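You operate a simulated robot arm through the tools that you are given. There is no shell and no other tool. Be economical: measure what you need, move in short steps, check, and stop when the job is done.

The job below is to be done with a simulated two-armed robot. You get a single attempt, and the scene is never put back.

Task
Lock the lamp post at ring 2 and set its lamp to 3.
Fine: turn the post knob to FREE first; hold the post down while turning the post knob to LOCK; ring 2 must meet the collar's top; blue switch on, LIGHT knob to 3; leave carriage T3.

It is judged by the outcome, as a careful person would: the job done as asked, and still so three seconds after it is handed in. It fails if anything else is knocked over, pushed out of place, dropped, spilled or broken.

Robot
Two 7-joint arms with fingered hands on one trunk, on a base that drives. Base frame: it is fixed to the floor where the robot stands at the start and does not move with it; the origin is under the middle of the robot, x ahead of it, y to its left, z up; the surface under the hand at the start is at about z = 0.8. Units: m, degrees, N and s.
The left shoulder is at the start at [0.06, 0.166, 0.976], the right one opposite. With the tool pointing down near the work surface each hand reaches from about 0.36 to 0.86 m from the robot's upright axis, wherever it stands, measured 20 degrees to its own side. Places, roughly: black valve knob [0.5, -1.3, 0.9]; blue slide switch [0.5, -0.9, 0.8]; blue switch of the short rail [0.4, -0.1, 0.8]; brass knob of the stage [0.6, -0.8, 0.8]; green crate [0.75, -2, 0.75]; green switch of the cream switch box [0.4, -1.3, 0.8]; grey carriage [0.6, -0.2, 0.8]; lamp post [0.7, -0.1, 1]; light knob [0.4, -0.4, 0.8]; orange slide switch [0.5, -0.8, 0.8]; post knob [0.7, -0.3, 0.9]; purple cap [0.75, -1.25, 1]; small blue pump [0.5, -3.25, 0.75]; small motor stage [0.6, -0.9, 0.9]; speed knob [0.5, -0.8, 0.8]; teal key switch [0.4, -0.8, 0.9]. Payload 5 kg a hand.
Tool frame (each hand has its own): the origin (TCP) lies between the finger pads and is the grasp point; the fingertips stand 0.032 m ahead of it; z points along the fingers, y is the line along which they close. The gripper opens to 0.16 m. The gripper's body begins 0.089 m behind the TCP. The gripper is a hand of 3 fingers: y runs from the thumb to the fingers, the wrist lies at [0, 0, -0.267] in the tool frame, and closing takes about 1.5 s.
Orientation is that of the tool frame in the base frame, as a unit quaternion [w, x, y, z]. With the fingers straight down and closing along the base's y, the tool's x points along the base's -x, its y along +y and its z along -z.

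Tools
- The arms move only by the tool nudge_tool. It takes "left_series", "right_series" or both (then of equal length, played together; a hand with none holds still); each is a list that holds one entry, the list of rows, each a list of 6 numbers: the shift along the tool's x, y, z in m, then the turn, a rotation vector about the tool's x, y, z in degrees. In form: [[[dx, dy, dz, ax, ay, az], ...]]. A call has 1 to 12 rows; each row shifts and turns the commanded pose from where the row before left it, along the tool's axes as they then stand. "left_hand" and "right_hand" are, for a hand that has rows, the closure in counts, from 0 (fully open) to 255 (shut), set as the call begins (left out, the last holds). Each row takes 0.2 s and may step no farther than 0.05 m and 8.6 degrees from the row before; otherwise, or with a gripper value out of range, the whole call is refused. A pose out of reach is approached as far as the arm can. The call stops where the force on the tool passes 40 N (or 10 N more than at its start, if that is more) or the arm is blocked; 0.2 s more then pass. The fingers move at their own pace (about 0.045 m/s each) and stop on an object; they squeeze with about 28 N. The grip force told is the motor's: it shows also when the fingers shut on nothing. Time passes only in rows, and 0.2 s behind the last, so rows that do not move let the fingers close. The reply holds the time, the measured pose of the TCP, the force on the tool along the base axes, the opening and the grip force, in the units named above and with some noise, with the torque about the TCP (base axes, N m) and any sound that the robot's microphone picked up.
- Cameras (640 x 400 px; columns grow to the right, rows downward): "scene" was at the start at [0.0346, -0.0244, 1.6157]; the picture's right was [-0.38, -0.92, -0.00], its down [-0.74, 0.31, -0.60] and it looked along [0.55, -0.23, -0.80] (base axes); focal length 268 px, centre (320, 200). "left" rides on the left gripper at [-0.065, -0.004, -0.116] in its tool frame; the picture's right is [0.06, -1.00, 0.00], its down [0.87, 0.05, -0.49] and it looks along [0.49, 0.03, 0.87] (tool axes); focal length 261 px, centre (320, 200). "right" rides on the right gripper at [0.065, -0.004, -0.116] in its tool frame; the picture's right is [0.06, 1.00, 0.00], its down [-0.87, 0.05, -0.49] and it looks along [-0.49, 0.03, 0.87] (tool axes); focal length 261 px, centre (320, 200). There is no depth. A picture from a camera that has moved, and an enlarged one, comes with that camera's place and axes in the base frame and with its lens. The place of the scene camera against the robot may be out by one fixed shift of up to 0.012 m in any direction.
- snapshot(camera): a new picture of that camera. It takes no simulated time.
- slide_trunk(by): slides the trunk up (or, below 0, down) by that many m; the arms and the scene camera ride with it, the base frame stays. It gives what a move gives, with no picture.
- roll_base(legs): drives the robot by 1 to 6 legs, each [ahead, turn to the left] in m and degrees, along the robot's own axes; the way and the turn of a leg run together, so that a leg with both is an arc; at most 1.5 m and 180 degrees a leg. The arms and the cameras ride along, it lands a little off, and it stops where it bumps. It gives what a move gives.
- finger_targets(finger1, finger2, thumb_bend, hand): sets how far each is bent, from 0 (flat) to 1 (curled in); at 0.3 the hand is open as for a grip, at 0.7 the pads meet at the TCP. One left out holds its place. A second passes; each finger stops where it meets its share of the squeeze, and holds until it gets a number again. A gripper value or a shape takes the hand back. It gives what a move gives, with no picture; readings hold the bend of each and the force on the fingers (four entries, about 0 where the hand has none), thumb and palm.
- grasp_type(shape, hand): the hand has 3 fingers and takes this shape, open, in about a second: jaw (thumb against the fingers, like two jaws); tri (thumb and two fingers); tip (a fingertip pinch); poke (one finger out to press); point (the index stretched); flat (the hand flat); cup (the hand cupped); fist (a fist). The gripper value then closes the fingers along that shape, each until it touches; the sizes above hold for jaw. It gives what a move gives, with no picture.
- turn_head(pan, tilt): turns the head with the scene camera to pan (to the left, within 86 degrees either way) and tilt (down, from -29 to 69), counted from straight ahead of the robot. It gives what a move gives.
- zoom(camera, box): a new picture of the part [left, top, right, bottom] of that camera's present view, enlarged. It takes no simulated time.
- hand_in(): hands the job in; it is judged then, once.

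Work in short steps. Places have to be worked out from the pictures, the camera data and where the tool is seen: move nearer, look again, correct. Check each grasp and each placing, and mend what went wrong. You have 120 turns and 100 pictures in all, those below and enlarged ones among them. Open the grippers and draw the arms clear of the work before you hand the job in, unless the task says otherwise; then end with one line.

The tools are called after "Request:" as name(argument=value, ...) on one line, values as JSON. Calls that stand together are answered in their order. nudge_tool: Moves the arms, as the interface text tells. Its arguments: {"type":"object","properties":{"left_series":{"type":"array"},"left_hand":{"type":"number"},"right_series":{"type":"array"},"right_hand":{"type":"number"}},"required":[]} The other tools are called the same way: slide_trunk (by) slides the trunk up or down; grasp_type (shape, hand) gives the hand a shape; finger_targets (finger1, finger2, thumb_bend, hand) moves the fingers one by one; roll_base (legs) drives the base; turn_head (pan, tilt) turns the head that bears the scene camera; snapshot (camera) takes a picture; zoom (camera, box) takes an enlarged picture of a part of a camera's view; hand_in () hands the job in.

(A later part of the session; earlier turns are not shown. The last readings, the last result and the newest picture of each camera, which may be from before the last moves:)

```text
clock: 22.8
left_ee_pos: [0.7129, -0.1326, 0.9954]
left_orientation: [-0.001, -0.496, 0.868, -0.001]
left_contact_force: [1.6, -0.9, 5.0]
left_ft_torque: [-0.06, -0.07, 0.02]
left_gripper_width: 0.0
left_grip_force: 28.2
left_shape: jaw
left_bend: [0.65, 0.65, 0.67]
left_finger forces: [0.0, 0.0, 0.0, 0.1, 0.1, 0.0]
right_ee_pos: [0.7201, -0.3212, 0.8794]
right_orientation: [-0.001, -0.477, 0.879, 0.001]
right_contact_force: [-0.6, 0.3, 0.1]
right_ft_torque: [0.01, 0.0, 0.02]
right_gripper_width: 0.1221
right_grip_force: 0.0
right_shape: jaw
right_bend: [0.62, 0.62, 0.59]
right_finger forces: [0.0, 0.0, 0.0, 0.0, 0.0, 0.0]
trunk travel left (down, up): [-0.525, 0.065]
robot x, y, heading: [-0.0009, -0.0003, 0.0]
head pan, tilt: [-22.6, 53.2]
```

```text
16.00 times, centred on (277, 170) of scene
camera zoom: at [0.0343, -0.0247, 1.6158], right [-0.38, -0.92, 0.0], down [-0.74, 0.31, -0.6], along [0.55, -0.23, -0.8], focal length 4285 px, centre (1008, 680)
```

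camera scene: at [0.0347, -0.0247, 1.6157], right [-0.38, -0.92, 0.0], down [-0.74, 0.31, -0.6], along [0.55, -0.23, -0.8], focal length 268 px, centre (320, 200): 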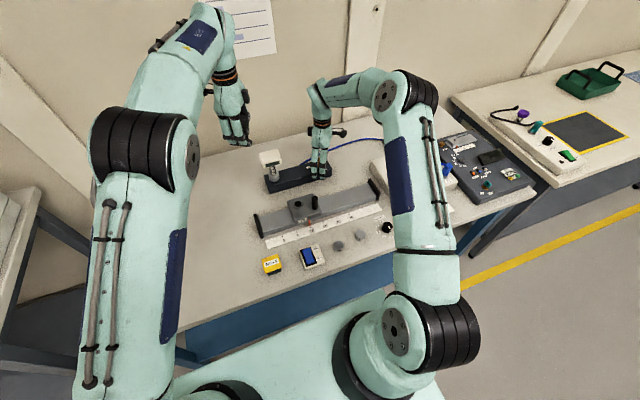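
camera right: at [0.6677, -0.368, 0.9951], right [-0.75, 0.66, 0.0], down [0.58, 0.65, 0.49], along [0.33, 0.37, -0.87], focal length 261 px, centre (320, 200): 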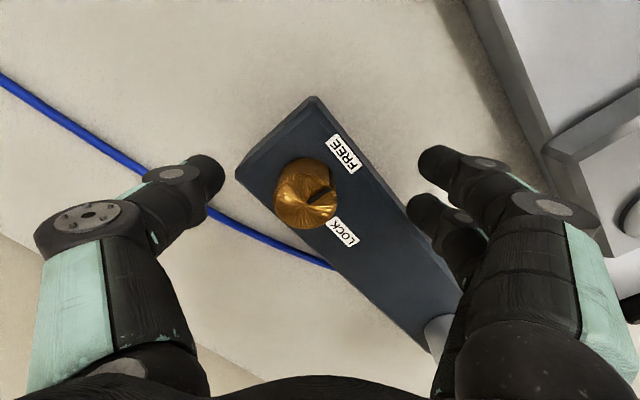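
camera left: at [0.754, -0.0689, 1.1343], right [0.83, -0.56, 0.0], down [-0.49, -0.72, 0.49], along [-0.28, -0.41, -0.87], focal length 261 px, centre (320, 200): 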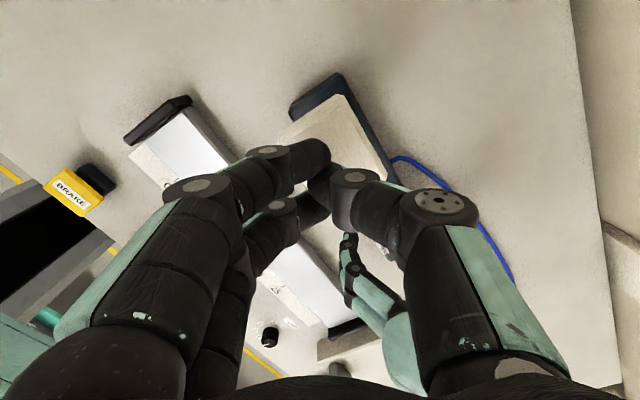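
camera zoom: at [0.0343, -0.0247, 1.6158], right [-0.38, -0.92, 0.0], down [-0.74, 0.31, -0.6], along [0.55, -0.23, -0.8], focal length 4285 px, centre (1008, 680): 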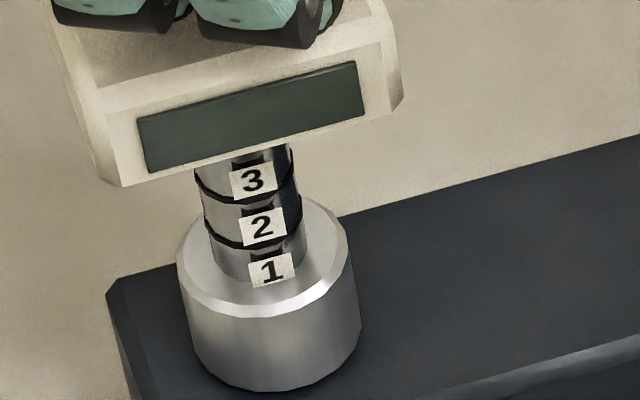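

The zoom renders real detail, so I enlarge further on the rings to settle which line belongs to which number.

Request:
zoom(camera="scene", box=[270, 168, 280, 178])

Request:
snapshot(camera="right")

```text
16.00 times, centred on (275, 173) of scene
camera zoom: at [0.0343, -0.0247, 1.6158], right [-0.38, -0.92, 0.0], down [-0.74, 0.31, -0.6], along [0.55, -0.23, -0.8], focal length 4285 px, centre (1040, 632)
```

zoom: 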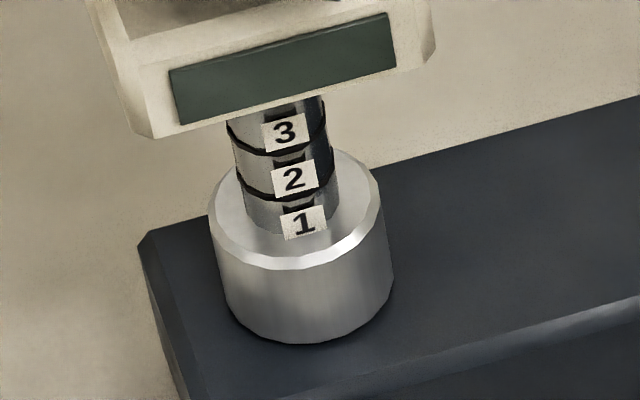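

```text
66 pictures are left
camera right: at [0.6863, -0.3782, 0.996], right [-0.87, 0.49, 0.0], down [0.43, 0.76, 0.49], along [0.24, 0.43, -0.87], focal length 261 px, centre (320, 200)
```

right: 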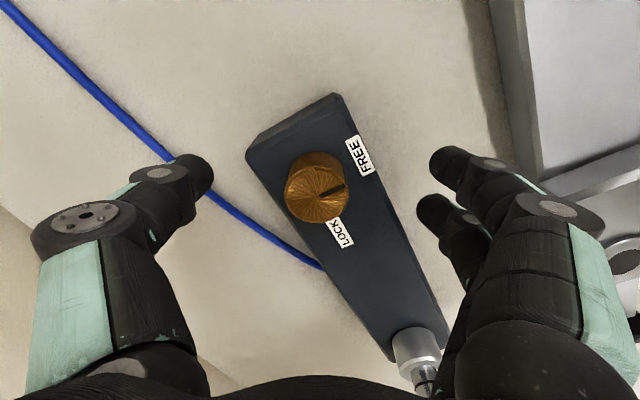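

I lift the left hand a little to see the rest state at high zoom, in order to settle the ring/number mapping.

Request:
nudge_tool(left_series=[[[0, 0, -0.012, 0, 0, 0], [0, 0, 0, 0, 0, 0]]])

Request:
zoom(camera="scene", box=[268, 164, 282, 174])

Request:
zoom(camera="right", box=[390, 310, 470, 400])

```text
clock: 23.4
left_ee_pos: [0.7138, -0.1306, 1.0065]
left_orientation: [0.0, -0.496, 0.868, -0.001]
left_contact_force: [-0.6, -0.1, 3.3]
left_ft_torque: [-0.04, -0.03, -0.01]
left_gripper_width: 0.0
left_grip_force: 28.1
left_shape: jaw
left_bend: [0.65, 0.65, 0.67]
left_finger forces: [0.0, 0.0, 0.1, 0.0, 0.0, 0.0]
right_ee_pos: [0.7179, -0.3226, 0.8806]
right_orientation: [0.0, -0.477, 0.879, -0.001]
right_contact_force: [0.4, 0.3, -0.4]
right_ft_torque: [-0.03, 0.02, 0.0]
right_gripper_width: 0.1222
right_grip_force: 0.1
right_shape: jaw
right_bend: [0.62, 0.62, 0.59]
right_finger forces: [0.0, 0.0, 0.0, 0.1, 0.0, 0.0]
trunk travel left (down, up): [-0.525, 0.065]
robot x, y, heading: [0.0016, -0.0019, -0.0]
head pan, tilt: [-22.6, 53.2]
```

```text
16.00 times, centred on (275, 169) of scene
camera zoom: at [0.0344, -0.0248, 1.6158], right [-0.38, -0.92, 0.0], down [-0.74, 0.31, -0.6], along [0.55, -0.23, -0.8], focal length 4285 px, centre (1040, 696)
```

zoom: 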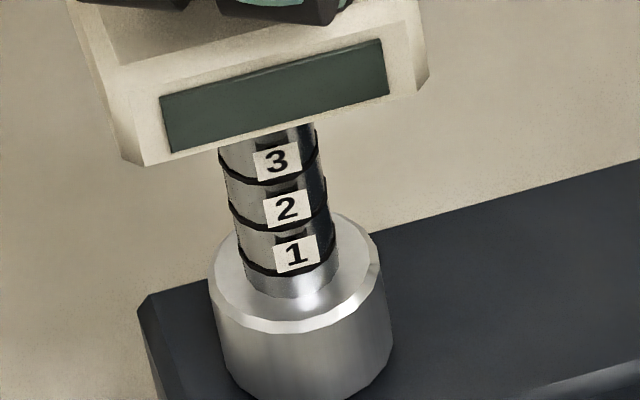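

```text
4.44 times, centred on (430, 355) of right
camera zoom: at [0.6863, -0.3784, 0.9959], right [-0.87, 0.49, 0.0], down [0.43, 0.76, 0.49], along [0.24, 0.43, -0.87], focal length 1158 px, centre (-169, -489)
```

zoom: 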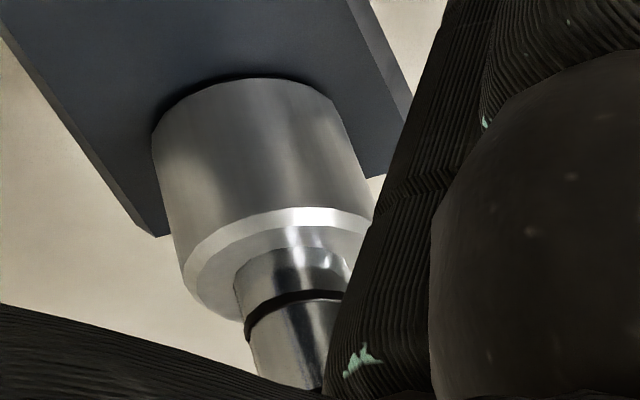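

Now it's clear: the post springs up (about 3 N), each ring lies just under its number, and ring 1 is now 7 mm above the collar. Ring 2 needs roughly 22 mm down; I press 18 mm and look.

Request:
nudge_tool(left_series=[[[0, 0, 0.006, 0, 0, 0], [0, 0, 0.006, 0, 0, 0], [0, 0, 0.006, 0, 0, 0], [0, 0, 0, 0, 0, 0]]])

Request:
zoom(camera="scene", box=[268, 164, 282, 174])

Request:
zoom(camera="right", box=[390, 310, 470, 400])

```text
clock: 24.4
left_ee_pos: [0.7141, -0.1307, 0.9896]
left_orientation: [0.0, -0.497, 0.868, 0.0]
left_contact_force: [2.3, 1.6, 6.1]
left_ft_torque: [0.0, -0.08, 0.0]
left_gripper_width: 0.0
left_grip_force: 27.8
left_shape: jaw
left_bend: [0.65, 0.65, 0.67]
left_finger forces: [0.0, 0.0, 0.0, 0.0, 0.0, 0.0]
right_ee_pos: [0.7184, -0.3202, 0.8802]
right_orientation: [0.0, -0.477, 0.879, 0.0]
right_contact_force: [-0.9, 0.7, -0.7]
right_ft_torque: [0.01, -0.01, 0.0]
right_gripper_width: 0.1221
right_grip_force: 0.1
right_shape: jaw
right_bend: [0.62, 0.62, 0.59]
right_finger forces: [0.1, 0.1, 0.0, 0.0, 0.0, 0.0]
trunk travel left (down, up): [-0.525, 0.065]
robot x, y, heading: [-0.0015, 0.0017, -0.0]
head pan, tilt: [-22.6, 53.2]
```

```text
16.00 times, centred on (275, 169) of scene
camera zoom: at [0.0344, -0.0245, 1.6158], right [-0.38, -0.92, 0.0], down [-0.74, 0.31, -0.6], along [0.55, -0.23, -0.8], focal length 4285 px, centre (1040, 696)
```

zoom: 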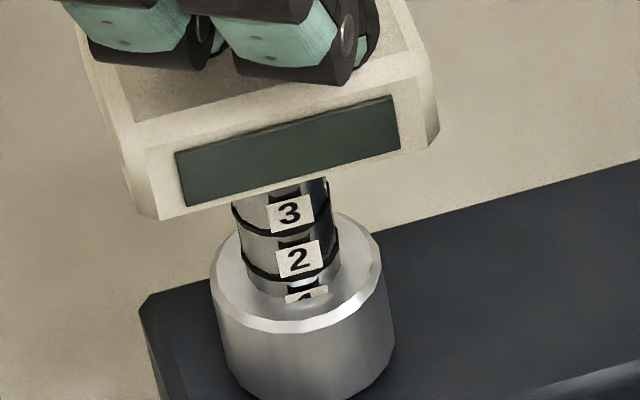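

```text
4.44 times, centred on (430, 355) of right
camera zoom: at [0.6865, -0.3779, 0.996], right [-0.87, 0.49, 0.0], down [0.43, 0.76, 0.49], along [0.24, 0.43, -0.87], focal length 1158 px, centre (-169, -489)
```

zoom: 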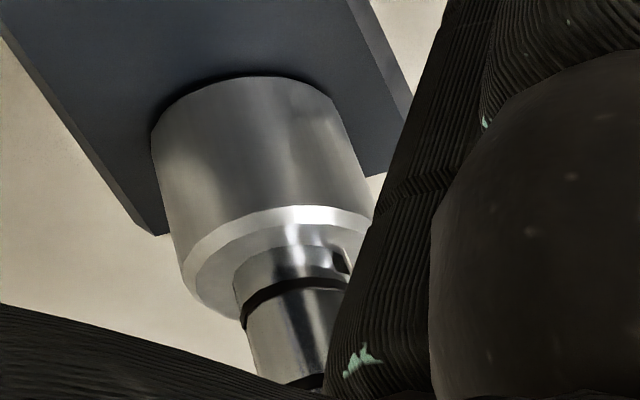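

Ring 2 is about 5 mm above the collar top; I press 4.5 mm more.

Request:
nudge_tool(left_series=[[[0, 0, 0.0045, 0, 0, 0], [0, 0, 0, 0, 0, 0], [0, 0, 0, 0, 0, 0]]])

Request:
zoom(camera="scene", box=[268, 164, 282, 174])

Request:
zoom(camera="right", box=[390, 340, 450, 390])

```text
clock: 25.2
left_ee_pos: [0.7128, -0.1316, 0.9861]
left_orientation: [-0.001, -0.496, 0.868, 0.0]
left_contact_force: [0.8, 1.7, 7.3]
left_ft_torque: [0.05, -0.1, -0.02]
left_gripper_width: 0.0
left_grip_force: 28.2
left_shape: jaw
left_bend: [0.65, 0.65, 0.67]
left_finger forces: [0.0, 0.0, 0.1, 0.0, 0.0, 0.0]
right_ee_pos: [0.7197, -0.3205, 0.8804]
right_orientation: [-0.001, -0.477, 0.879, -0.001]
right_contact_force: [0.1, 0.3, -1.0]
right_ft_torque: [-0.01, 0.01, 0.01]
right_gripper_width: 0.1223
right_grip_force: 0.1
right_shape: jaw
right_bend: [0.62, 0.62, 0.59]
right_finger forces: [0.1, 0.0, 0.0, 0.1, 0.1, 0.0]
trunk travel left (down, up): [-0.525, 0.065]
robot x, y, heading: [0.0014, -0.0002, 0.1]
head pan, tilt: [-22.6, 53.2]
```

```text
16.00 times, centred on (275, 169) of scene
camera zoom: at [0.0343, -0.0245, 1.6158], right [-0.38, -0.92, 0.0], down [-0.74, 0.31, -0.6], along [0.55, -0.23, -0.8], focal length 4285 px, centre (1040, 696)
```

zoom: 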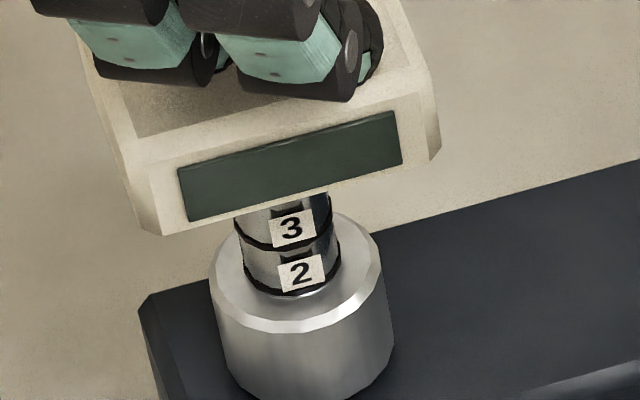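

```text
8.00 times, centred on (420, 365) of right
camera zoom: at [0.6863, -0.3781, 0.996], right [-0.87, 0.49, 0.0], down [0.43, 0.76, 0.49], along [0.24, 0.43, -0.87], focal length 2085 px, centre (-480, -1120)
```

zoom: 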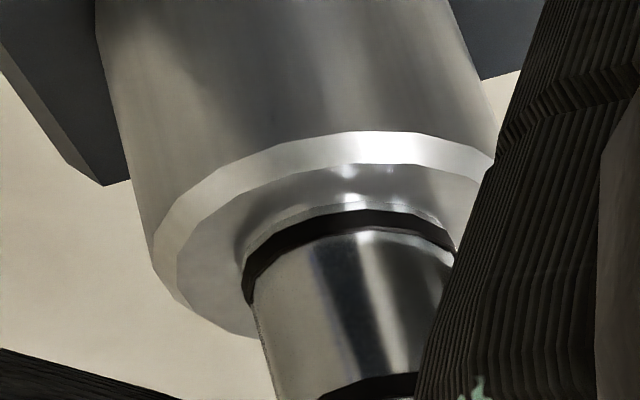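

Ring 2 is within about 1 mm of the collar top. I press 1.2 mm more, then hold.

Request:
nudge_tool(left_series=[[[0, 0, 0.0012, 0, 0, 0], [0, 0, 0, 0, 0, 0], [0, 0, 0, 0, 0, 0]]])

Request:
zoom(camera="right", box=[390, 340, 450, 390])

Request:
zoom(camera="right", box=[240, 120, 400, 270])

```text
clock: 26.0
left_ee_pos: [0.7135, -0.1323, 0.9856]
left_orientation: [0.001, -0.496, 0.868, 0.0]
left_contact_force: [-1.2, 1.2, 6.6]
left_ft_torque: [0.07, 0.01, 0.03]
left_gripper_width: 0.0
left_grip_force: 28.1
left_shape: jaw
left_bend: [0.65, 0.65, 0.67]
left_finger forces: [0.0, 0.1, 0.0, 0.1, 0.1, 0.1]
right_ee_pos: [0.7197, -0.3204, 0.8821]
right_orientation: [-0.001, -0.477, 0.879, 0.0]
right_contact_force: [-0.1, -0.6, 0.1]
right_ft_torque: [0.0, -0.01, -0.01]
right_gripper_width: 0.1222
right_grip_force: 0.1
right_shape: jaw
right_bend: [0.62, 0.62, 0.59]
right_finger forces: [0.0, 0.1, 0.0, 0.0, 0.0, 0.1]
trunk travel left (down, up): [-0.525, 0.065]
robot x, y, heading: [-0.0023, 0.0006, 0.3]
head pan, tilt: [-22.6, 53.2]
```

```text
8.00 times, centred on (420, 365) of right
camera zoom: at [0.6861, -0.378, 0.9962], right [-0.87, 0.49, 0.0], down [0.43, 0.76, 0.49], along [0.24, 0.43, -0.87], focal length 2085 px, centre (-480, -1120)
```

zoom: 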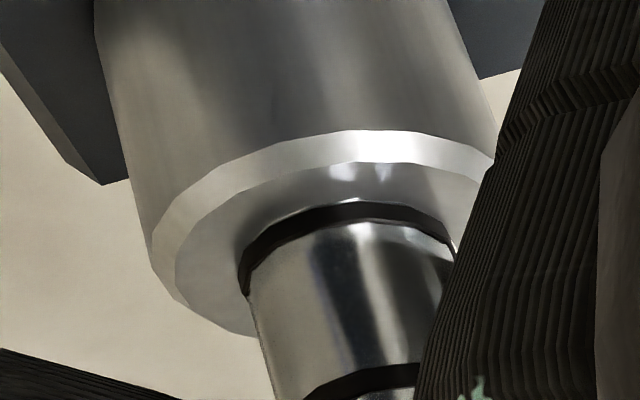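

```text
2.67 times, centred on (320, 195) of right
camera zoom: at [0.6861, -0.378, 0.9962], right [-0.87, 0.49, 0.0], down [0.43, 0.76, 0.49], along [0.24, 0.43, -0.87], focal length 695 px, centre (320, 213)
```

zoom: 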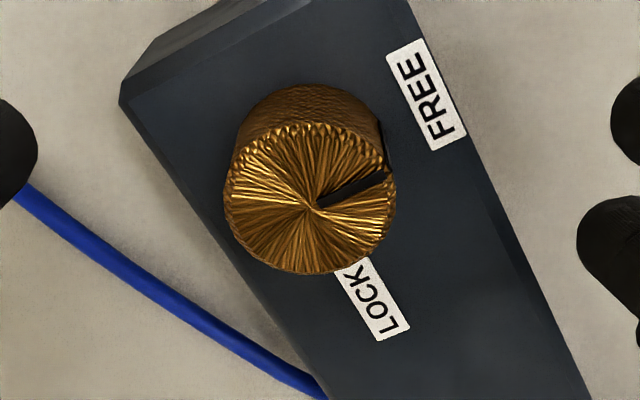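

Ring 2's lower edge now touches the collar; 0.8 mm more puts its middle there. Then, with the left hand holding, I grip the knob with the right hand.

Request:
nudge_tool(left_series=[[[0, 0, 0.001, 0, 0, 0], [0, 0, 0, 0, 0, 0], [0, 0, 0, 0, 0, 0], [0, 0, 0, 0, 0, 0], [0, 0, 0, 0, 0, 0], [0, 0, 0, 0, 0, 0], [0, 0, 0, 0, 0, 0]]], right_series=[[[0, -0.002, 0, 0, 0, 0], [0, 0, 0, 0, 0, 0], [0, 0, 0, 0, 0, 0], [0, 0, 0, 0, 0, 0], [0, 0, 0, 0, 0, 0], [0, 0, 0, 0, 0, 0], [0, 0, 0, 0, 0, 0]]], right_hand=255)

Request:
zoom(camera="right", box=[390, 340, 450, 390])

Request:
zoom(camera="scene", box=[268, 164, 282, 174])

```text
clock: 27.6
left_ee_pos: [0.7129, -0.1317, 0.9831]
left_orientation: [0.0, -0.496, 0.868, 0.0]
left_contact_force: [-1.7, 0.0, 6.4]
left_ft_torque: [-0.05, 0.08, -0.03]
left_gripper_width: 0.0
left_grip_force: 27.7
left_shape: jaw
left_bend: [0.65, 0.65, 0.67]
left_finger forces: [0.1, 0.0, 0.0, 0.0, 0.1, 0.0]
right_ee_pos: [0.721, -0.3227, 0.8789]
right_orientation: [0.001, -0.477, 0.879, 0.0]
right_contact_force: [-0.3, -0.7, -1.5]
right_ft_torque: [-0.03, 0.01, 0.01]
right_gripper_width: 0.0242
right_grip_force: 27.9
right_shape: jaw
right_bend: [0.72, 0.73, 0.7]
right_finger forces: [10.2, 13.3, 0.1, 0.0, 24.3, 0.1]
trunk travel left (down, up): [-0.525, 0.065]
robot x, y, heading: [-0.0011, -0.0003, 0.2]
head pan, tilt: [-22.6, 53.2]
```

```text
8.00 times, centred on (420, 365) of right
camera zoom: at [0.6877, -0.3799, 0.9955], right [-0.87, 0.49, 0.0], down [0.43, 0.76, 0.49], along [0.24, 0.43, -0.87], focal length 2085 px, centre (-480, -1120)
```

zoom: 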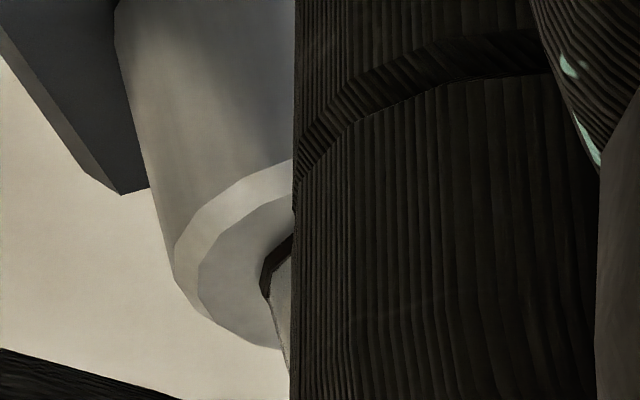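

```text
16.00 times, centred on (275, 169) of scene
camera zoom: at [0.0341, -0.0249, 1.6157], right [-0.38, -0.92, 0.0], down [-0.74, 0.31, -0.6], along [0.55, -0.23, -0.8], focal length 4285 px, centre (1040, 696)
```

zoom: 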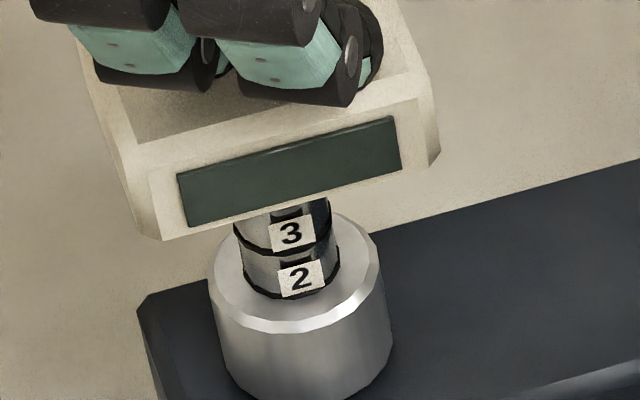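

Ring 2 sits at the collar, left hand holding at about 6.5 N, knob gripped. I turn it clockwise toward LOCK.

Request:
nudge_tool(right_series=[[[0, 0, 0, 0, 0, 8], [0, 0, 0, 0, 0, 8], [0, 0, 0, 0, 0, 8], [0, 0, 0, 0, 0, 8], [0, 0, 0, 0, 0, 8], [0, 0, 0, 0, 0, 8], [0, 0, 0, 0, 0, 0]]])

Request:
zoom(camera="scene", box=[240, 120, 340, 190])

```text
clock: 29.2
left_ee_pos: [0.7129, -0.1302, 0.9838]
left_orientation: [0.0, -0.496, 0.868, 0.0]
left_contact_force: [2.3, -2.6, 6.3]
left_ft_torque: [-0.1, -0.09, 0.0]
left_gripper_width: 0.0
left_grip_force: 28.2
left_shape: jaw
left_bend: [0.65, 0.65, 0.67]
left_finger forces: [0.0, 0.0, 0.0, 0.0, 0.0, 0.1]
right_ee_pos: [0.7189, -0.3207, 0.8787]
right_orientation: [-0.001, -0.078, 0.997, 0.001]
right_contact_force: [-19.4, 5.8, -3.2]
right_ft_torque: [0.24, 0.35, 0.07]
right_gripper_width: 0.0239
right_grip_force: 28.0
right_shape: jaw
right_bend: [0.72, 0.72, 0.7]
right_finger forces: [18.6, 15.6, 0.0, 0.0, 23.4, 0.0]
trunk travel left (down, up): [-0.525, 0.065]
robot x, y, heading: [-0.002, -0.0022, -0.1]
head pan, tilt: [-22.6, 53.2]
```

```text
5.71 times, centred on (290, 155) of scene
camera zoom: at [0.0328, -0.0243, 1.6158], right [-0.38, -0.92, 0.0], down [-0.74, 0.31, -0.6], along [0.55, -0.23, -0.8], focal length 1530 px, centre (491, 457)
```

zoom: 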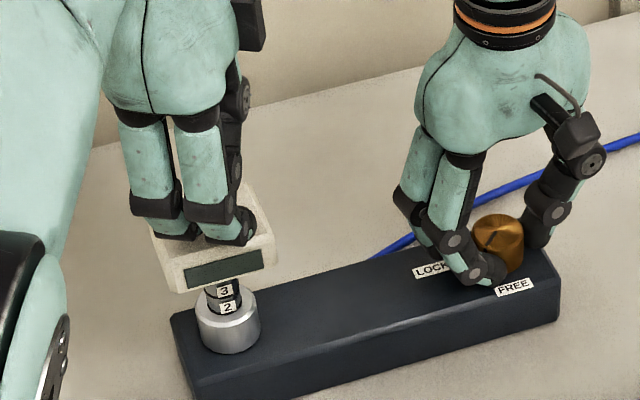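

Side load is −19 N in x; I ease 4 mm that way while completing the turn.

Request:
nudge_tool(right_series=[[[0.004, 0, 0, 0, 0, 8], [0, 0, 0, 0, 0, 8], [0, 0, 0, 0, 0, 8], [0, 0, 0, 0, 0, 8], [0, 0, 0, 0, 0, 6], [0, 0, 0, 0, 0, 0]]])

Request:
zoom(camera="scene", box=[240, 120, 340, 190])

Request:
snapshot(camera="right")

```text
clock: 30.6
left_ee_pos: [0.7137, -0.1314, 0.9827]
left_orientation: [0.0, -0.497, 0.868, -0.001]
left_contact_force: [-0.4, -1.6, 4.9]
left_ft_torque: [-0.11, 0.0, -0.05]
left_gripper_width: 0.0
left_grip_force: 27.9
left_shape: jaw
left_bend: [0.65, 0.65, 0.67]
left_finger forces: [0.0, 0.0, 0.1, 0.1, 0.0, 0.0]
right_ee_pos: [0.7175, -0.3204, 0.8803]
right_orientation: [0.0, 0.249, 0.968, 0.0]
right_contact_force: [-2.2, 19.6, -5.7]
right_ft_torque: [0.62, -0.12, 0.13]
right_gripper_width: 0.0233
right_grip_force: 27.7
right_shape: jaw
right_bend: [0.72, 0.72, 0.7]
right_finger forces: [18.6, 18.1, 0.0, 0.1, 19.1, 0.1]
trunk travel left (down, up): [-0.525, 0.065]
robot x, y, heading: [-0.0001, 0.0036, 0.0]
head pan, tilt: [-22.6, 53.2]
```

```text
5.71 times, centred on (290, 155) of scene
camera zoom: at [0.0345, -0.0231, 1.6158], right [-0.38, -0.92, 0.0], down [-0.74, 0.31, -0.6], along [0.55, -0.23, -0.8], focal length 1530 px, centre (491, 457)
```

zoom: 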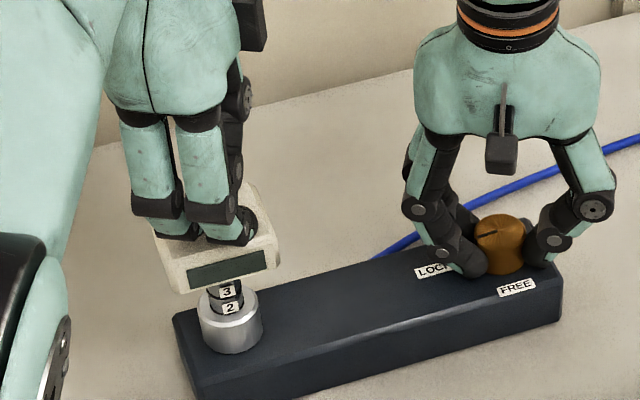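

```text
53 pictures are left
camera right: at [0.6574, -0.2926, 0.9958], right [0.43, 0.9, 0.0], down [0.79, -0.38, 0.49], along [0.44, -0.21, -0.87], focal length 261 px, centre (320, 200)
```

right: 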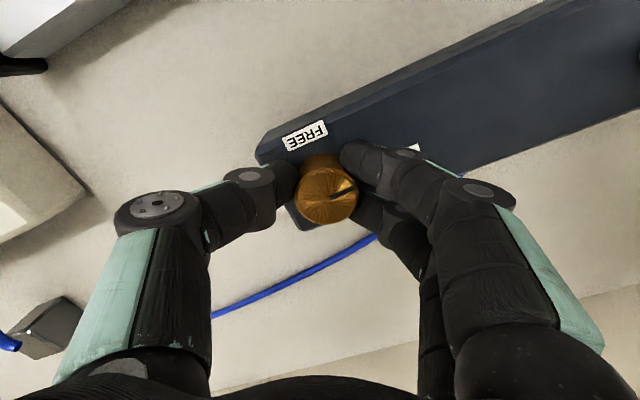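

Pointer is near LOCK; I read it enlarged.

Request:
zoom(camera="right", box=[270, 140, 390, 240])

```text
4.00 times, centred on (330, 190) of right
camera zoom: at [0.6574, -0.2926, 0.9958], right [0.43, 0.9, 0.0], down [0.79, -0.38, 0.49], along [0.44, -0.21, -0.87], focal length 1043 px, centre (280, 240)
```

zoom: 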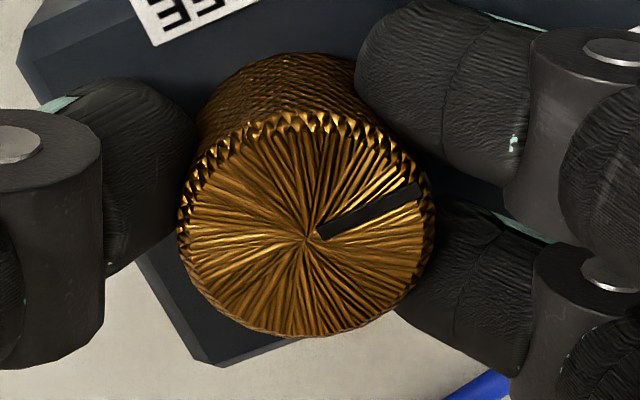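

Pointer reads within ~2° of LOCK. I turn 6° more to seat it at the stop, then open the right hand.

Request:
nudge_tool(right_series=[[[0, -0.002, 0, 0, 0, 3], [0, 0, 0, 0, 0, 3], [0, 0, 0, 0, 0, 2], [0, 0, 0, 0, 0, 0]]])

Request:
nudge_tool(right_series=[[[0, 0, 0, 0, 0, 0], [0, 0, 0, 0, 0, 0], [0, 0, 0, 0, 0, 0], [0, 0, 0, 0, 0, 0], [0, 0, 0, 0, 0, 0], [0, 0, 0, 0, 0, 0]]], right_hand=60)

Request:
zoom(camera="right", box=[270, 140, 390, 240])

Request:
zoom(camera="scene", box=[268, 164, 282, 174])

```text
clock: 31.6
left_ee_pos: [0.7147, -0.1304, 0.9835]
left_orientation: [0.0, -0.496, 0.868, -0.001]
left_contact_force: [1.7, -1.4, 4.6]
left_ft_torque: [-0.06, -0.02, -0.03]
left_gripper_width: 0.0
left_grip_force: 28.2
left_shape: jaw
left_bend: [0.65, 0.65, 0.67]
left_finger forces: [0.0, 0.0, 0.0, 0.0, 0.0, 0.0]
right_ee_pos: [0.7167, -0.3204, 0.8802]
right_orientation: [0.0, 0.318, 0.948, 0.002]
right_contact_force: [-1.5, 28.1, -3.0]
right_ft_torque: [0.83, -0.15, 0.16]
right_gripper_width: 0.0234
right_grip_force: 27.7
right_shape: jaw
right_bend: [0.72, 0.72, 0.7]
right_finger forces: [22.4, 18.7, 0.0, 0.0, 17.6, 0.1]
trunk travel left (down, up): [-0.525, 0.065]
robot x, y, heading: [-0.0002, 0.0006, 0.1]
head pan, tilt: [-22.6, 53.2]
```

```text
clock: 33.0
left_ee_pos: [0.714, -0.1306, 0.9833]
left_orientation: [0.0, -0.496, 0.868, 0.001]
left_contact_force: [1.2, 2.1, 4.7]
left_ft_torque: [-0.01, -0.04, -0.01]
left_gripper_width: 0.0001
left_grip_force: 27.8
left_shape: jaw
left_bend: [0.65, 0.65, 0.68]
left_finger forces: [0.0, 0.0, 0.1, 0.0, 0.1, 0.1]
right_ee_pos: [0.7167, -0.3241, 0.8786]
right_orientation: [-0.001, 0.318, 0.948, 0.0]
right_contact_force: [-0.4, -0.1, 0.7]
right_ft_torque: [0.01, 0.02, 0.01]
right_gripper_width: 0.1219
right_grip_force: 0.1
right_shape: jaw
right_bend: [0.62, 0.62, 0.59]
right_finger forces: [0.0, 0.0, 0.0, 0.0, 0.1, 0.0]
trunk travel left (down, up): [-0.525, 0.065]
robot x, y, heading: [-0.0013, -0.0018, 0.2]
head pan, tilt: [-22.6, 53.2]
```

```text
4.00 times, centred on (330, 190) of right
camera zoom: at [0.6609, -0.2889, 0.9953], right [0.55, 0.83, 0.0], down [0.73, -0.48, 0.49], along [0.41, -0.27, -0.87], focal length 1043 px, centre (280, 240)
```

zoom: 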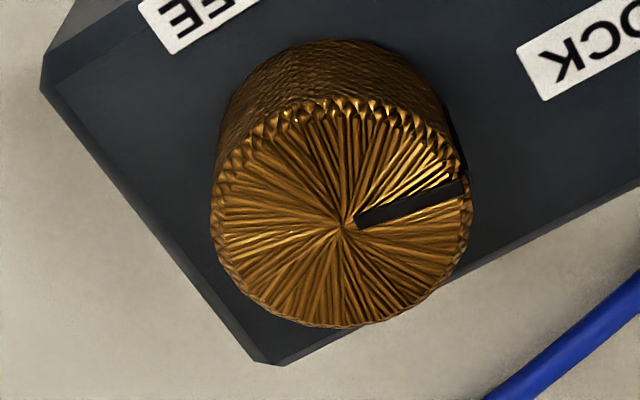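

```text
16.00 times, centred on (275, 169) of scene
camera zoom: at [0.0344, -0.0242, 1.6158], right [-0.38, -0.92, 0.0], down [-0.74, 0.31, -0.6], along [0.55, -0.23, -0.8], focal length 4285 px, centre (1040, 696)
```

zoom: 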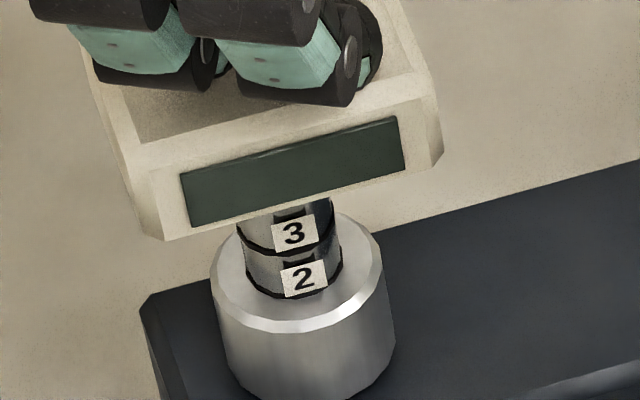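

Knob is at LOCK (firm stop). I lift the left hand 1.5 cm and check that the post holds.

Request:
nudge_tool(left_series=[[[0, 0, -0.005, 0, 0, 0], [0, 0, -0.01, 0, 0, 0], [0, 0, 0, 0, 0, 0], [0, 0, 0, 0, 0, 0]]])

Request:
zoom(camera="scene", box=[268, 164, 282, 174])

Request:
snapshot(camera="scene")

```text
clock: 34.0
left_ee_pos: [0.7144, -0.1312, 0.9976]
left_orientation: [0.0, -0.496, 0.868, 0.0]
left_contact_force: [-0.3, -0.6, -0.4]
left_ft_torque: [-0.01, 0.01, -0.02]
left_gripper_width: 0.0003
left_grip_force: 27.6
left_shape: jaw
left_bend: [0.65, 0.65, 0.67]
left_finger forces: [0.0, 0.0, 0.0, 0.1, 0.0, 0.0]
right_ee_pos: [0.717, -0.3238, 0.8795]
right_orientation: [0.0, 0.317, 0.948, 0.0]
right_contact_force: [-0.2, 0.3, 0.2]
right_ft_torque: [-0.03, -0.02, -0.01]
right_gripper_width: 0.122
right_grip_force: 0.1
right_shape: jaw
right_bend: [0.62, 0.62, 0.59]
right_finger forces: [0.0, 0.1, 0.0, 0.0, 0.0, 0.0]
trunk travel left (down, up): [-0.525, 0.065]
robot x, y, heading: [-0.0032, -0.0003, 0.1]
head pan, tilt: [-22.6, 53.2]
```

```text
16.00 times, centred on (275, 169) of scene
camera zoom: at [0.0347, -0.0245, 1.6157], right [-0.38, -0.92, 0.0], down [-0.74, 0.31, -0.6], along [0.55, -0.23, -0.8], focal length 4285 px, centre (1040, 696)
```

zoom: 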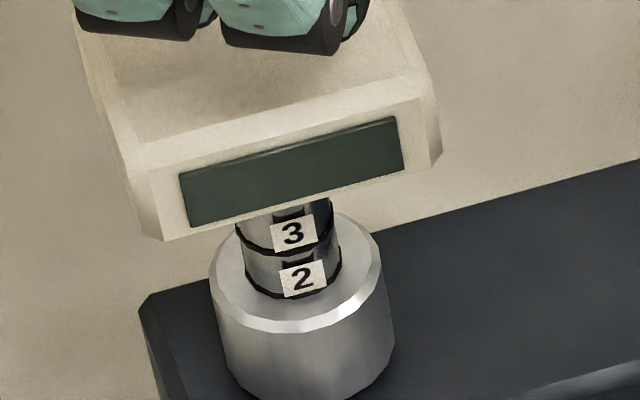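

```text
48 pictures are left
camera scene: at [0.0347, -0.0245, 1.6157], right [-0.38, -0.92, 0.0], down [-0.74, 0.31, -0.6], along [0.55, -0.23, -0.8], focal length 268 px, centre (320, 200)
```

scene: 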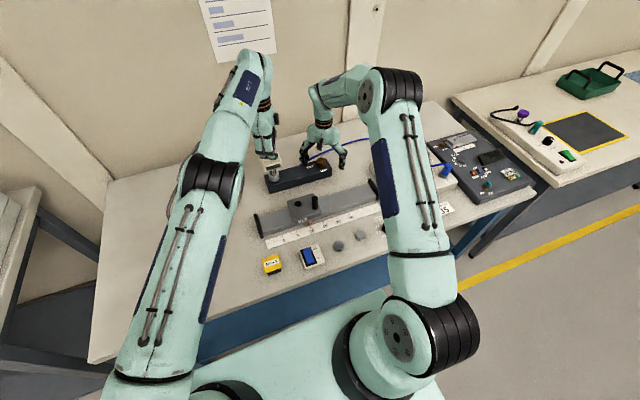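

Post holds with ring 2 at the collar. I withdraw the left hand up and to the left, and open and lift the right hand off the knob.

Request:
nudge_tool(left_series=[[[0, 0, -0.03, 0, 0, 0], [0, 0, -0.02, 0, 0, 0], [-0.024, 0.037, -0.01, 0, 0, 0], [-0.024, 0.037, -0.01, 0, 0, 0], [-0.024, 0.037, -0.02, 0, 0, 0], [-0.024, 0.037, -0.02, 0, 0, 0], [-0.024, 0.037, -0.02, 0, 0, 0]]], right_series=[[[0, 0, 0, 0, 0, 0], [0, 0, -0.03, 0, 0, 0], [0, 0, -0.03, 0, 0, 0], [0, 0, -0.03, 0, 0, 0], [0, 0, -0.03, 0, 0, 0], [0, 0, -0.03, 0, 0, 0], [0, 0, -0.03, 0, 0, 0]]], right_hand=0)

Request:
zoom(camera="scene", box=[240, 140, 340, 220])

Request:
zoom(camera="scene", box=[290, 215, 400, 285])

```text
clock: 35.6
left_ee_pos: [0.6067, 0.0642, 1.1241]
left_orientation: [-0.001, -0.496, 0.868, 0.0]
left_contact_force: [-0.4, 0.0, 0.2]
left_ft_torque: [-0.01, -0.01, 0.0]
left_gripper_width: 0.0
left_grip_force: 27.5
left_shape: jaw
left_bend: [0.65, 0.65, 0.67]
left_finger forces: [0.0, 0.0, 0.0, 0.0, 0.0, 0.0]
left hand out of reach, approached as far as the arm can: row 1, 2
right_ee_pos: [0.717, -0.3242, 1.0614]
right_orientation: [0.001, 0.317, 0.948, 0.0]
right_contact_force: [0.4, 0.5, 0.1]
right_ft_torque: [-0.02, -0.04, 0.03]
right_gripper_width: 0.1599
right_grip_force: 0.0
right_shape: jaw
right_bend: [0.3, 0.3, 0.3]
right_finger forces: [0.1, 0.1, 0.0, 0.1, 0.1, 0.0]
trunk travel left (down, up): [-0.525, 0.065]
robot x, y, heading: [0.0018, -0.0008, 0.1]
head pan, tilt: [-22.6, 53.2]
```

```text
5.00 times, centred on (290, 180) of scene
camera zoom: at [0.0335, -0.0235, 1.6157], right [-0.38, -0.92, 0.0], down [-0.74, 0.31, -0.6], along [0.55, -0.23, -0.8], focal length 1339 px, centre (470, 300)
```

zoom: 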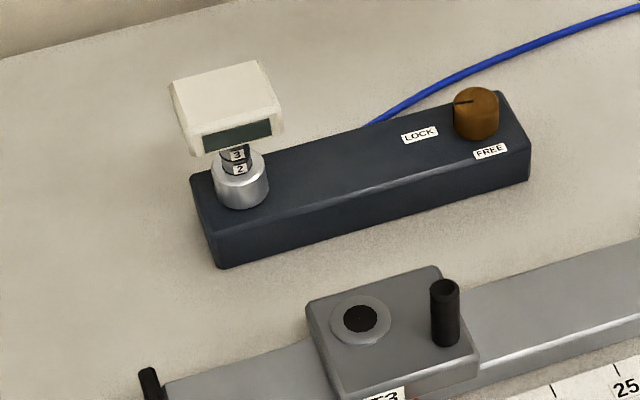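

```text
5.71 times, centred on (345, 250) of scene
camera zoom: at [0.0335, -0.0235, 1.6157], right [-0.38, -0.92, 0.0], down [-0.74, 0.31, -0.6], along [0.55, -0.23, -0.8], focal length 1530 px, centre (177, -86)
```

zoom: 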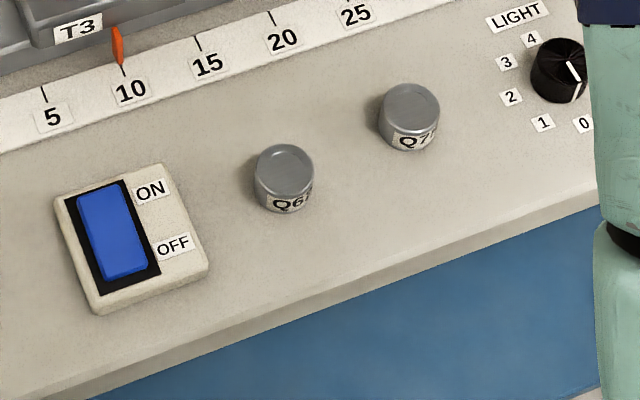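

Post is locked at ring 2. Next, the LIGHT knob near (0.385, -0.424), now at 0; 3 is 135° clockwise seen from above. I turn the right wrist back first (in place, high) to have room for that turn.

Request:
nudge_tool(right_series=[[[0, 0, 0, 0, 0, -8.4], [0, 0, 0, 0, 0, -8.4], [0, 0, 0, 0, 0, -8.4], [0, 0, 0, 0, 0, -8.4], [0, 0, 0, 0, 0, -8.4], [0, 0, 0, 0, 0, -8.4], [0, 0, 0, 0, 0, -8.4], [0, 0, 0, 0, 0, -8.4], [0, 0, 0, 0, 0, -8.4], [0, 0, 0, 0, 0, -8.4], [0, 0, 0, 0, 0, -8.4], [0, 0, 0, 0, 0, -8.4]]], right_hand=80)

```text
clock: 38.2
left_ee_pos: [0.6085, 0.0607, 1.1222]
left_orientation: [0.0, -0.495, 0.869, 0.001]
left_contact_force: [-0.1, -0.3, 0.2]
left_ft_torque: [0.12, 0.02, 0.0]
left_gripper_width: 0.0
left_grip_force: 28.2
left_shape: jaw
left_bend: [0.65, 0.65, 0.67]
left_finger forces: [0.0, 0.0, 0.0, 0.0, 0.1, 0.1]
right_ee_pos: [0.7164, -0.326, 1.0578]
right_orientation: [0.0, -0.529, 0.848, 0.001]
right_contact_force: [-0.1, -1.1, 0.5]
right_ft_torque: [0.07, 0.02, 0.03]
right_gripper_width: 0.1101
right_grip_force: 0.1
right_shape: jaw
right_bend: [0.67, 0.67, 0.65]
right_finger forces: [0.0, 0.1, 0.0, 0.1, 0.1, 0.1]
trunk travel left (down, up): [-0.525, 0.065]
robot x, y, heading: [0.0012, 0.0015, -0.2]
head pan, tilt: [-22.6, 53.2]
```

Yaw is now +64°. I carry the hand over to the LIGHT knob, lowering to 0.96.

Request:
nudge_tool(right_series=[[[0.0292, 0.0318, 0, 0, 0, 0], [0.0292, 0.0318, 0, 0, 0, 0], [0.0292, 0.0318, 0, 0, 0, 0], [0.0292, 0.0318, 0.012, 0, 0, 0], [0.0292, 0.0318, 0.012, 0, 0, 0], [0.0292, 0.0318, 0.012, 0, 0, 0], [0.0292, 0.0318, 0.012, 0, 0, 0], [0.0292, 0.0318, 0.012, 0, 0, 0], [0, 0, 0.03, 0, 0, 0], [0, 0, 0, 0, 0, 0]]])

Request:
snapshot(camera="right")

Request:
snapshot(camera="scene")

```text
clock: 40.4
left_ee_pos: [0.6064, 0.0628, 1.123]
left_orientation: [0.001, -0.496, 0.869, 0.0]
left_contact_force: [0.5, 0.8, 0.0]
left_ft_torque: [-0.01, -0.02, -0.02]
left_gripper_width: 0.0
left_grip_force: 28.0
left_shape: jaw
left_bend: [0.65, 0.65, 0.67]
left_finger forces: [0.0, 0.0, 0.1, 0.0, 0.1, 0.1]
right_ee_pos: [0.383, -0.4214, 0.9708]
right_orientation: [0.0, -0.529, 0.849, 0.001]
right_contact_force: [-1.0, 0.7, 0.0]
right_ft_torque: [-0.01, -0.04, 0.02]
right_gripper_width: 0.1099
right_grip_force: 0.1
right_shape: jaw
right_bend: [0.67, 0.67, 0.65]
right_finger forces: [0.0, 0.1, 0.0, 0.0, 0.0, 0.1]
trunk travel left (down, up): [-0.525, 0.065]
robot x, y, heading: [-0.0026, 0.002, 0.1]
head pan, tilt: [-22.6, 53.2]
```

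```text
45 pictures are left
camera right: at [0.3575, -0.4828, 1.0865], right [-0.92, 0.39, 0.0], down [0.34, 0.8, 0.49], along [0.19, 0.45, -0.87], focal length 261 px, centre (320, 200)
```

right: 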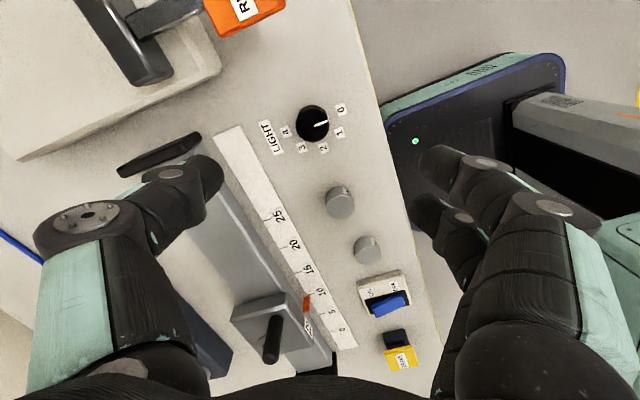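

```text
44 pictures are left
camera scene: at [0.0337, -0.0241, 1.6158], right [-0.38, -0.92, 0.0], down [-0.74, 0.31, -0.6], along [0.55, -0.23, -0.8], focal length 268 px, centre (320, 200)
```

scene: 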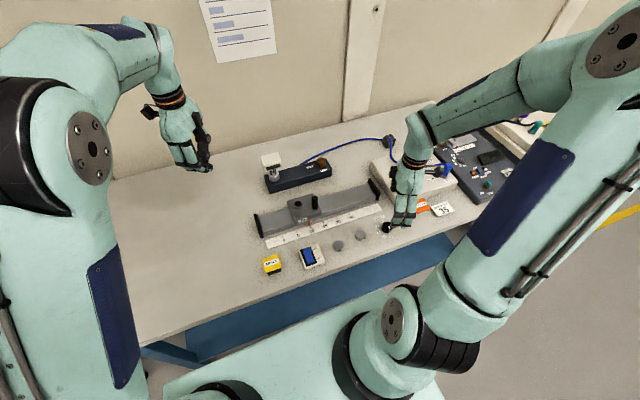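

Knob refined to (0.387, -0.427). I shift there and descend to TCP 0.86 and look.

Request:
nudge_tool(right_series=[[[0.0036, -0.006, 0.03, 0, 0, 0], [0, 0, 0.03, 0, 0, 0], [0, 0, 0.03, 0, 0, 0], [0, 0, 0.02, 0, 0, 0], [0, 0, 0, 0, 0, 0]]])

Request:
snapshot(camera="right")

Request:
zoom(camera="scene", box=[350, 170, 460, 250])

```text
clock: 41.6
left_ee_pos: [0.6072, 0.0622, 1.1226]
left_orientation: [0.0, -0.496, 0.868, 0.0]
left_contact_force: [-0.7, 0.0, -0.3]
left_ft_torque: [-0.01, 0.03, 0.0]
left_gripper_width: 0.0
left_grip_force: 27.9
left_shape: jaw
left_bend: [0.65, 0.65, 0.67]
left_finger forces: [0.0, 0.0, 0.0, 0.0, 0.0, 0.1]
right_ee_pos: [0.3889, -0.4275, 0.8579]
right_orientation: [0.0, -0.528, 0.849, 0.0]
right_contact_force: [0.1, -0.2, 0.6]
right_ft_torque: [0.0, 0.0, 0.02]
right_gripper_width: 0.11
right_grip_force: 0.1
right_shape: jaw
right_bend: [0.67, 0.67, 0.65]
right_finger forces: [0.1, 0.0, 0.0, 0.0, 0.0, 0.1]
trunk travel left (down, up): [-0.525, 0.065]
robot x, y, heading: [0.0006, -0.0008, -0.1]
head pan, tilt: [-22.6, 53.2]
```

```text
43 pictures are left
camera right: at [0.363, -0.4884, 0.9745], right [-0.92, 0.38, 0.0], down [0.34, 0.8, 0.49], along [0.19, 0.45, -0.87], focal length 261 px, centre (320, 200)
```

right: 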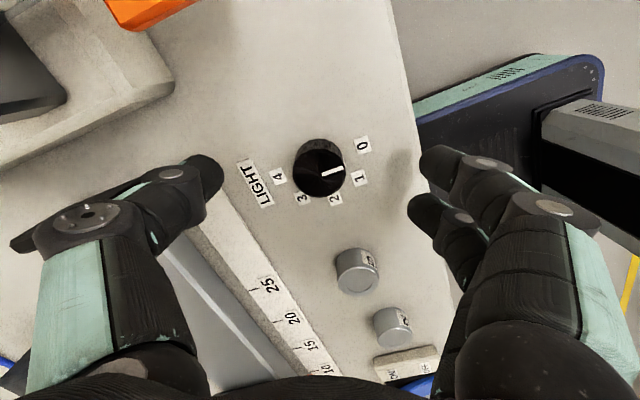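

```text
5.00 times, centred on (405, 210) of scene
camera zoom: at [0.0345, -0.0244, 1.6158], right [-0.38, -0.92, 0.0], down [-0.74, 0.31, -0.6], along [0.55, -0.23, -0.8], focal length 1339 px, centre (-105, 150)
```

zoom: 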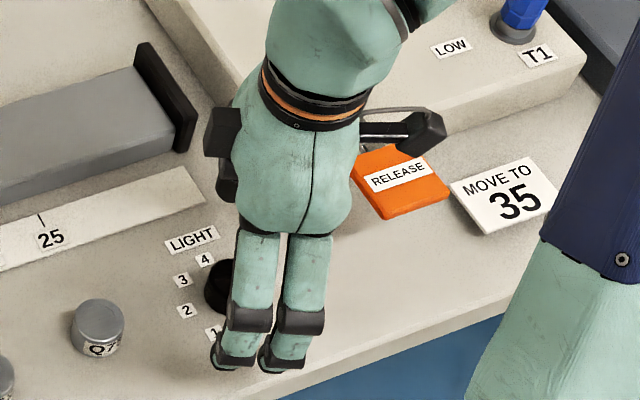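

Centred over the LIGHT knob (top about 0.825). I lower 17 mm and close.

Request:
nudge_tool(right_series=[[[0, 0, 0.009, 0, 0, 0], [0, 0, 0.008, 0, 0, 0], [0, 0, 0, 0, 0, 0]]])

Request:
nudge_tool(right_series=[[[0, 0, 0, 0, 0, 0], [0, 0, 0, 0, 0, 0], [0, 0, 0, 0, 0, 0], [0, 0, 0, 0, 0, 0], [0, 0, 0, 0, 0, 0], [0, 0, 0, 0, 0, 0], [0, 0, 0, 0, 0, 0]]], right_hand=255)

Request:
zoom(camera="right", box=[240, 120, 400, 240])

```text
clock: 42.4
left_ee_pos: [0.6076, 0.0635, 1.1233]
left_orientation: [0.0, -0.496, 0.868, 0.001]
left_contact_force: [-0.4, 0.3, -0.7]
left_ft_torque: [-0.04, 0.02, 0.0]
left_gripper_width: 0.0002
left_grip_force: 27.6
left_shape: jaw
left_bend: [0.65, 0.65, 0.67]
left_finger forces: [0.1, 0.0, 0.0, 0.0, 0.1, 0.1]
right_ee_pos: [0.3885, -0.4277, 0.8421]
right_orientation: [0.0, -0.528, 0.849, 0.0]
right_contact_force: [0.0, -0.4, -1.0]
right_ft_torque: [0.01, 0.03, 0.01]
right_gripper_width: 0.11
right_grip_force: 0.0
right_shape: jaw
right_bend: [0.67, 0.67, 0.65]
right_finger forces: [0.1, 0.0, 0.1, 0.0, 0.0, 0.1]
trunk travel left (down, up): [-0.525, 0.065]
robot x, y, heading: [-0.0049, 0.0004, 0.0]
head pan, tilt: [-22.6, 53.2]
```

```text
clock: 44.0
left_ee_pos: [0.6083, 0.0633, 1.1228]
left_orientation: [0.0, -0.496, 0.868, 0.0]
left_contact_force: [0.6, 0.2, 0.8]
left_ft_torque: [0.0, 0.0, 0.04]
left_gripper_width: 0.0001
left_grip_force: 28.0
left_shape: jaw
left_bend: [0.65, 0.65, 0.67]
left_finger forces: [0.1, 0.0, 0.1, 0.1, 0.0, 0.1]
right_ee_pos: [0.3888, -0.4281, 0.8417]
right_orientation: [0.0, -0.528, 0.849, 0.0]
right_contact_force: [0.7, -0.8, -2.5]
right_ft_torque: [-0.02, 0.02, 0.03]
right_gripper_width: 0.0226
right_grip_force: 28.4
right_shape: jaw
right_bend: [0.72, 0.72, 0.7]
right_finger forces: [10.2, 12.8, 0.0, 0.1, 25.0, 0.0]
trunk travel left (down, up): [-0.525, 0.065]
robot x, y, heading: [-0.0009, -0.001, 0.1]
head pan, tilt: [-22.6, 53.2]
```

```text
3.33 times, centred on (320, 180) of right
camera zoom: at [0.3626, -0.4884, 0.9576], right [-0.92, 0.38, 0.0], down [0.34, 0.8, 0.49], along [0.19, 0.45, -0.87], focal length 869 px, centre (320, 267)
```

zoom: 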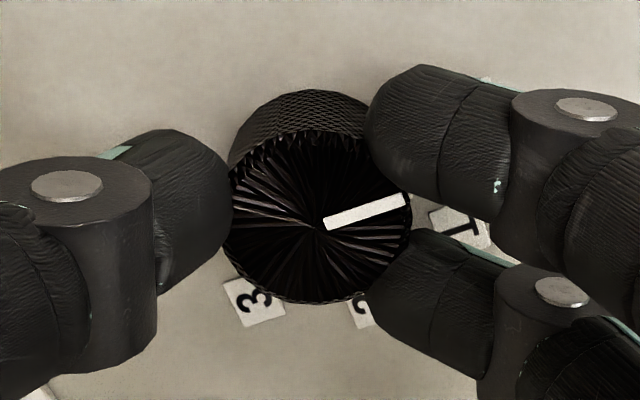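

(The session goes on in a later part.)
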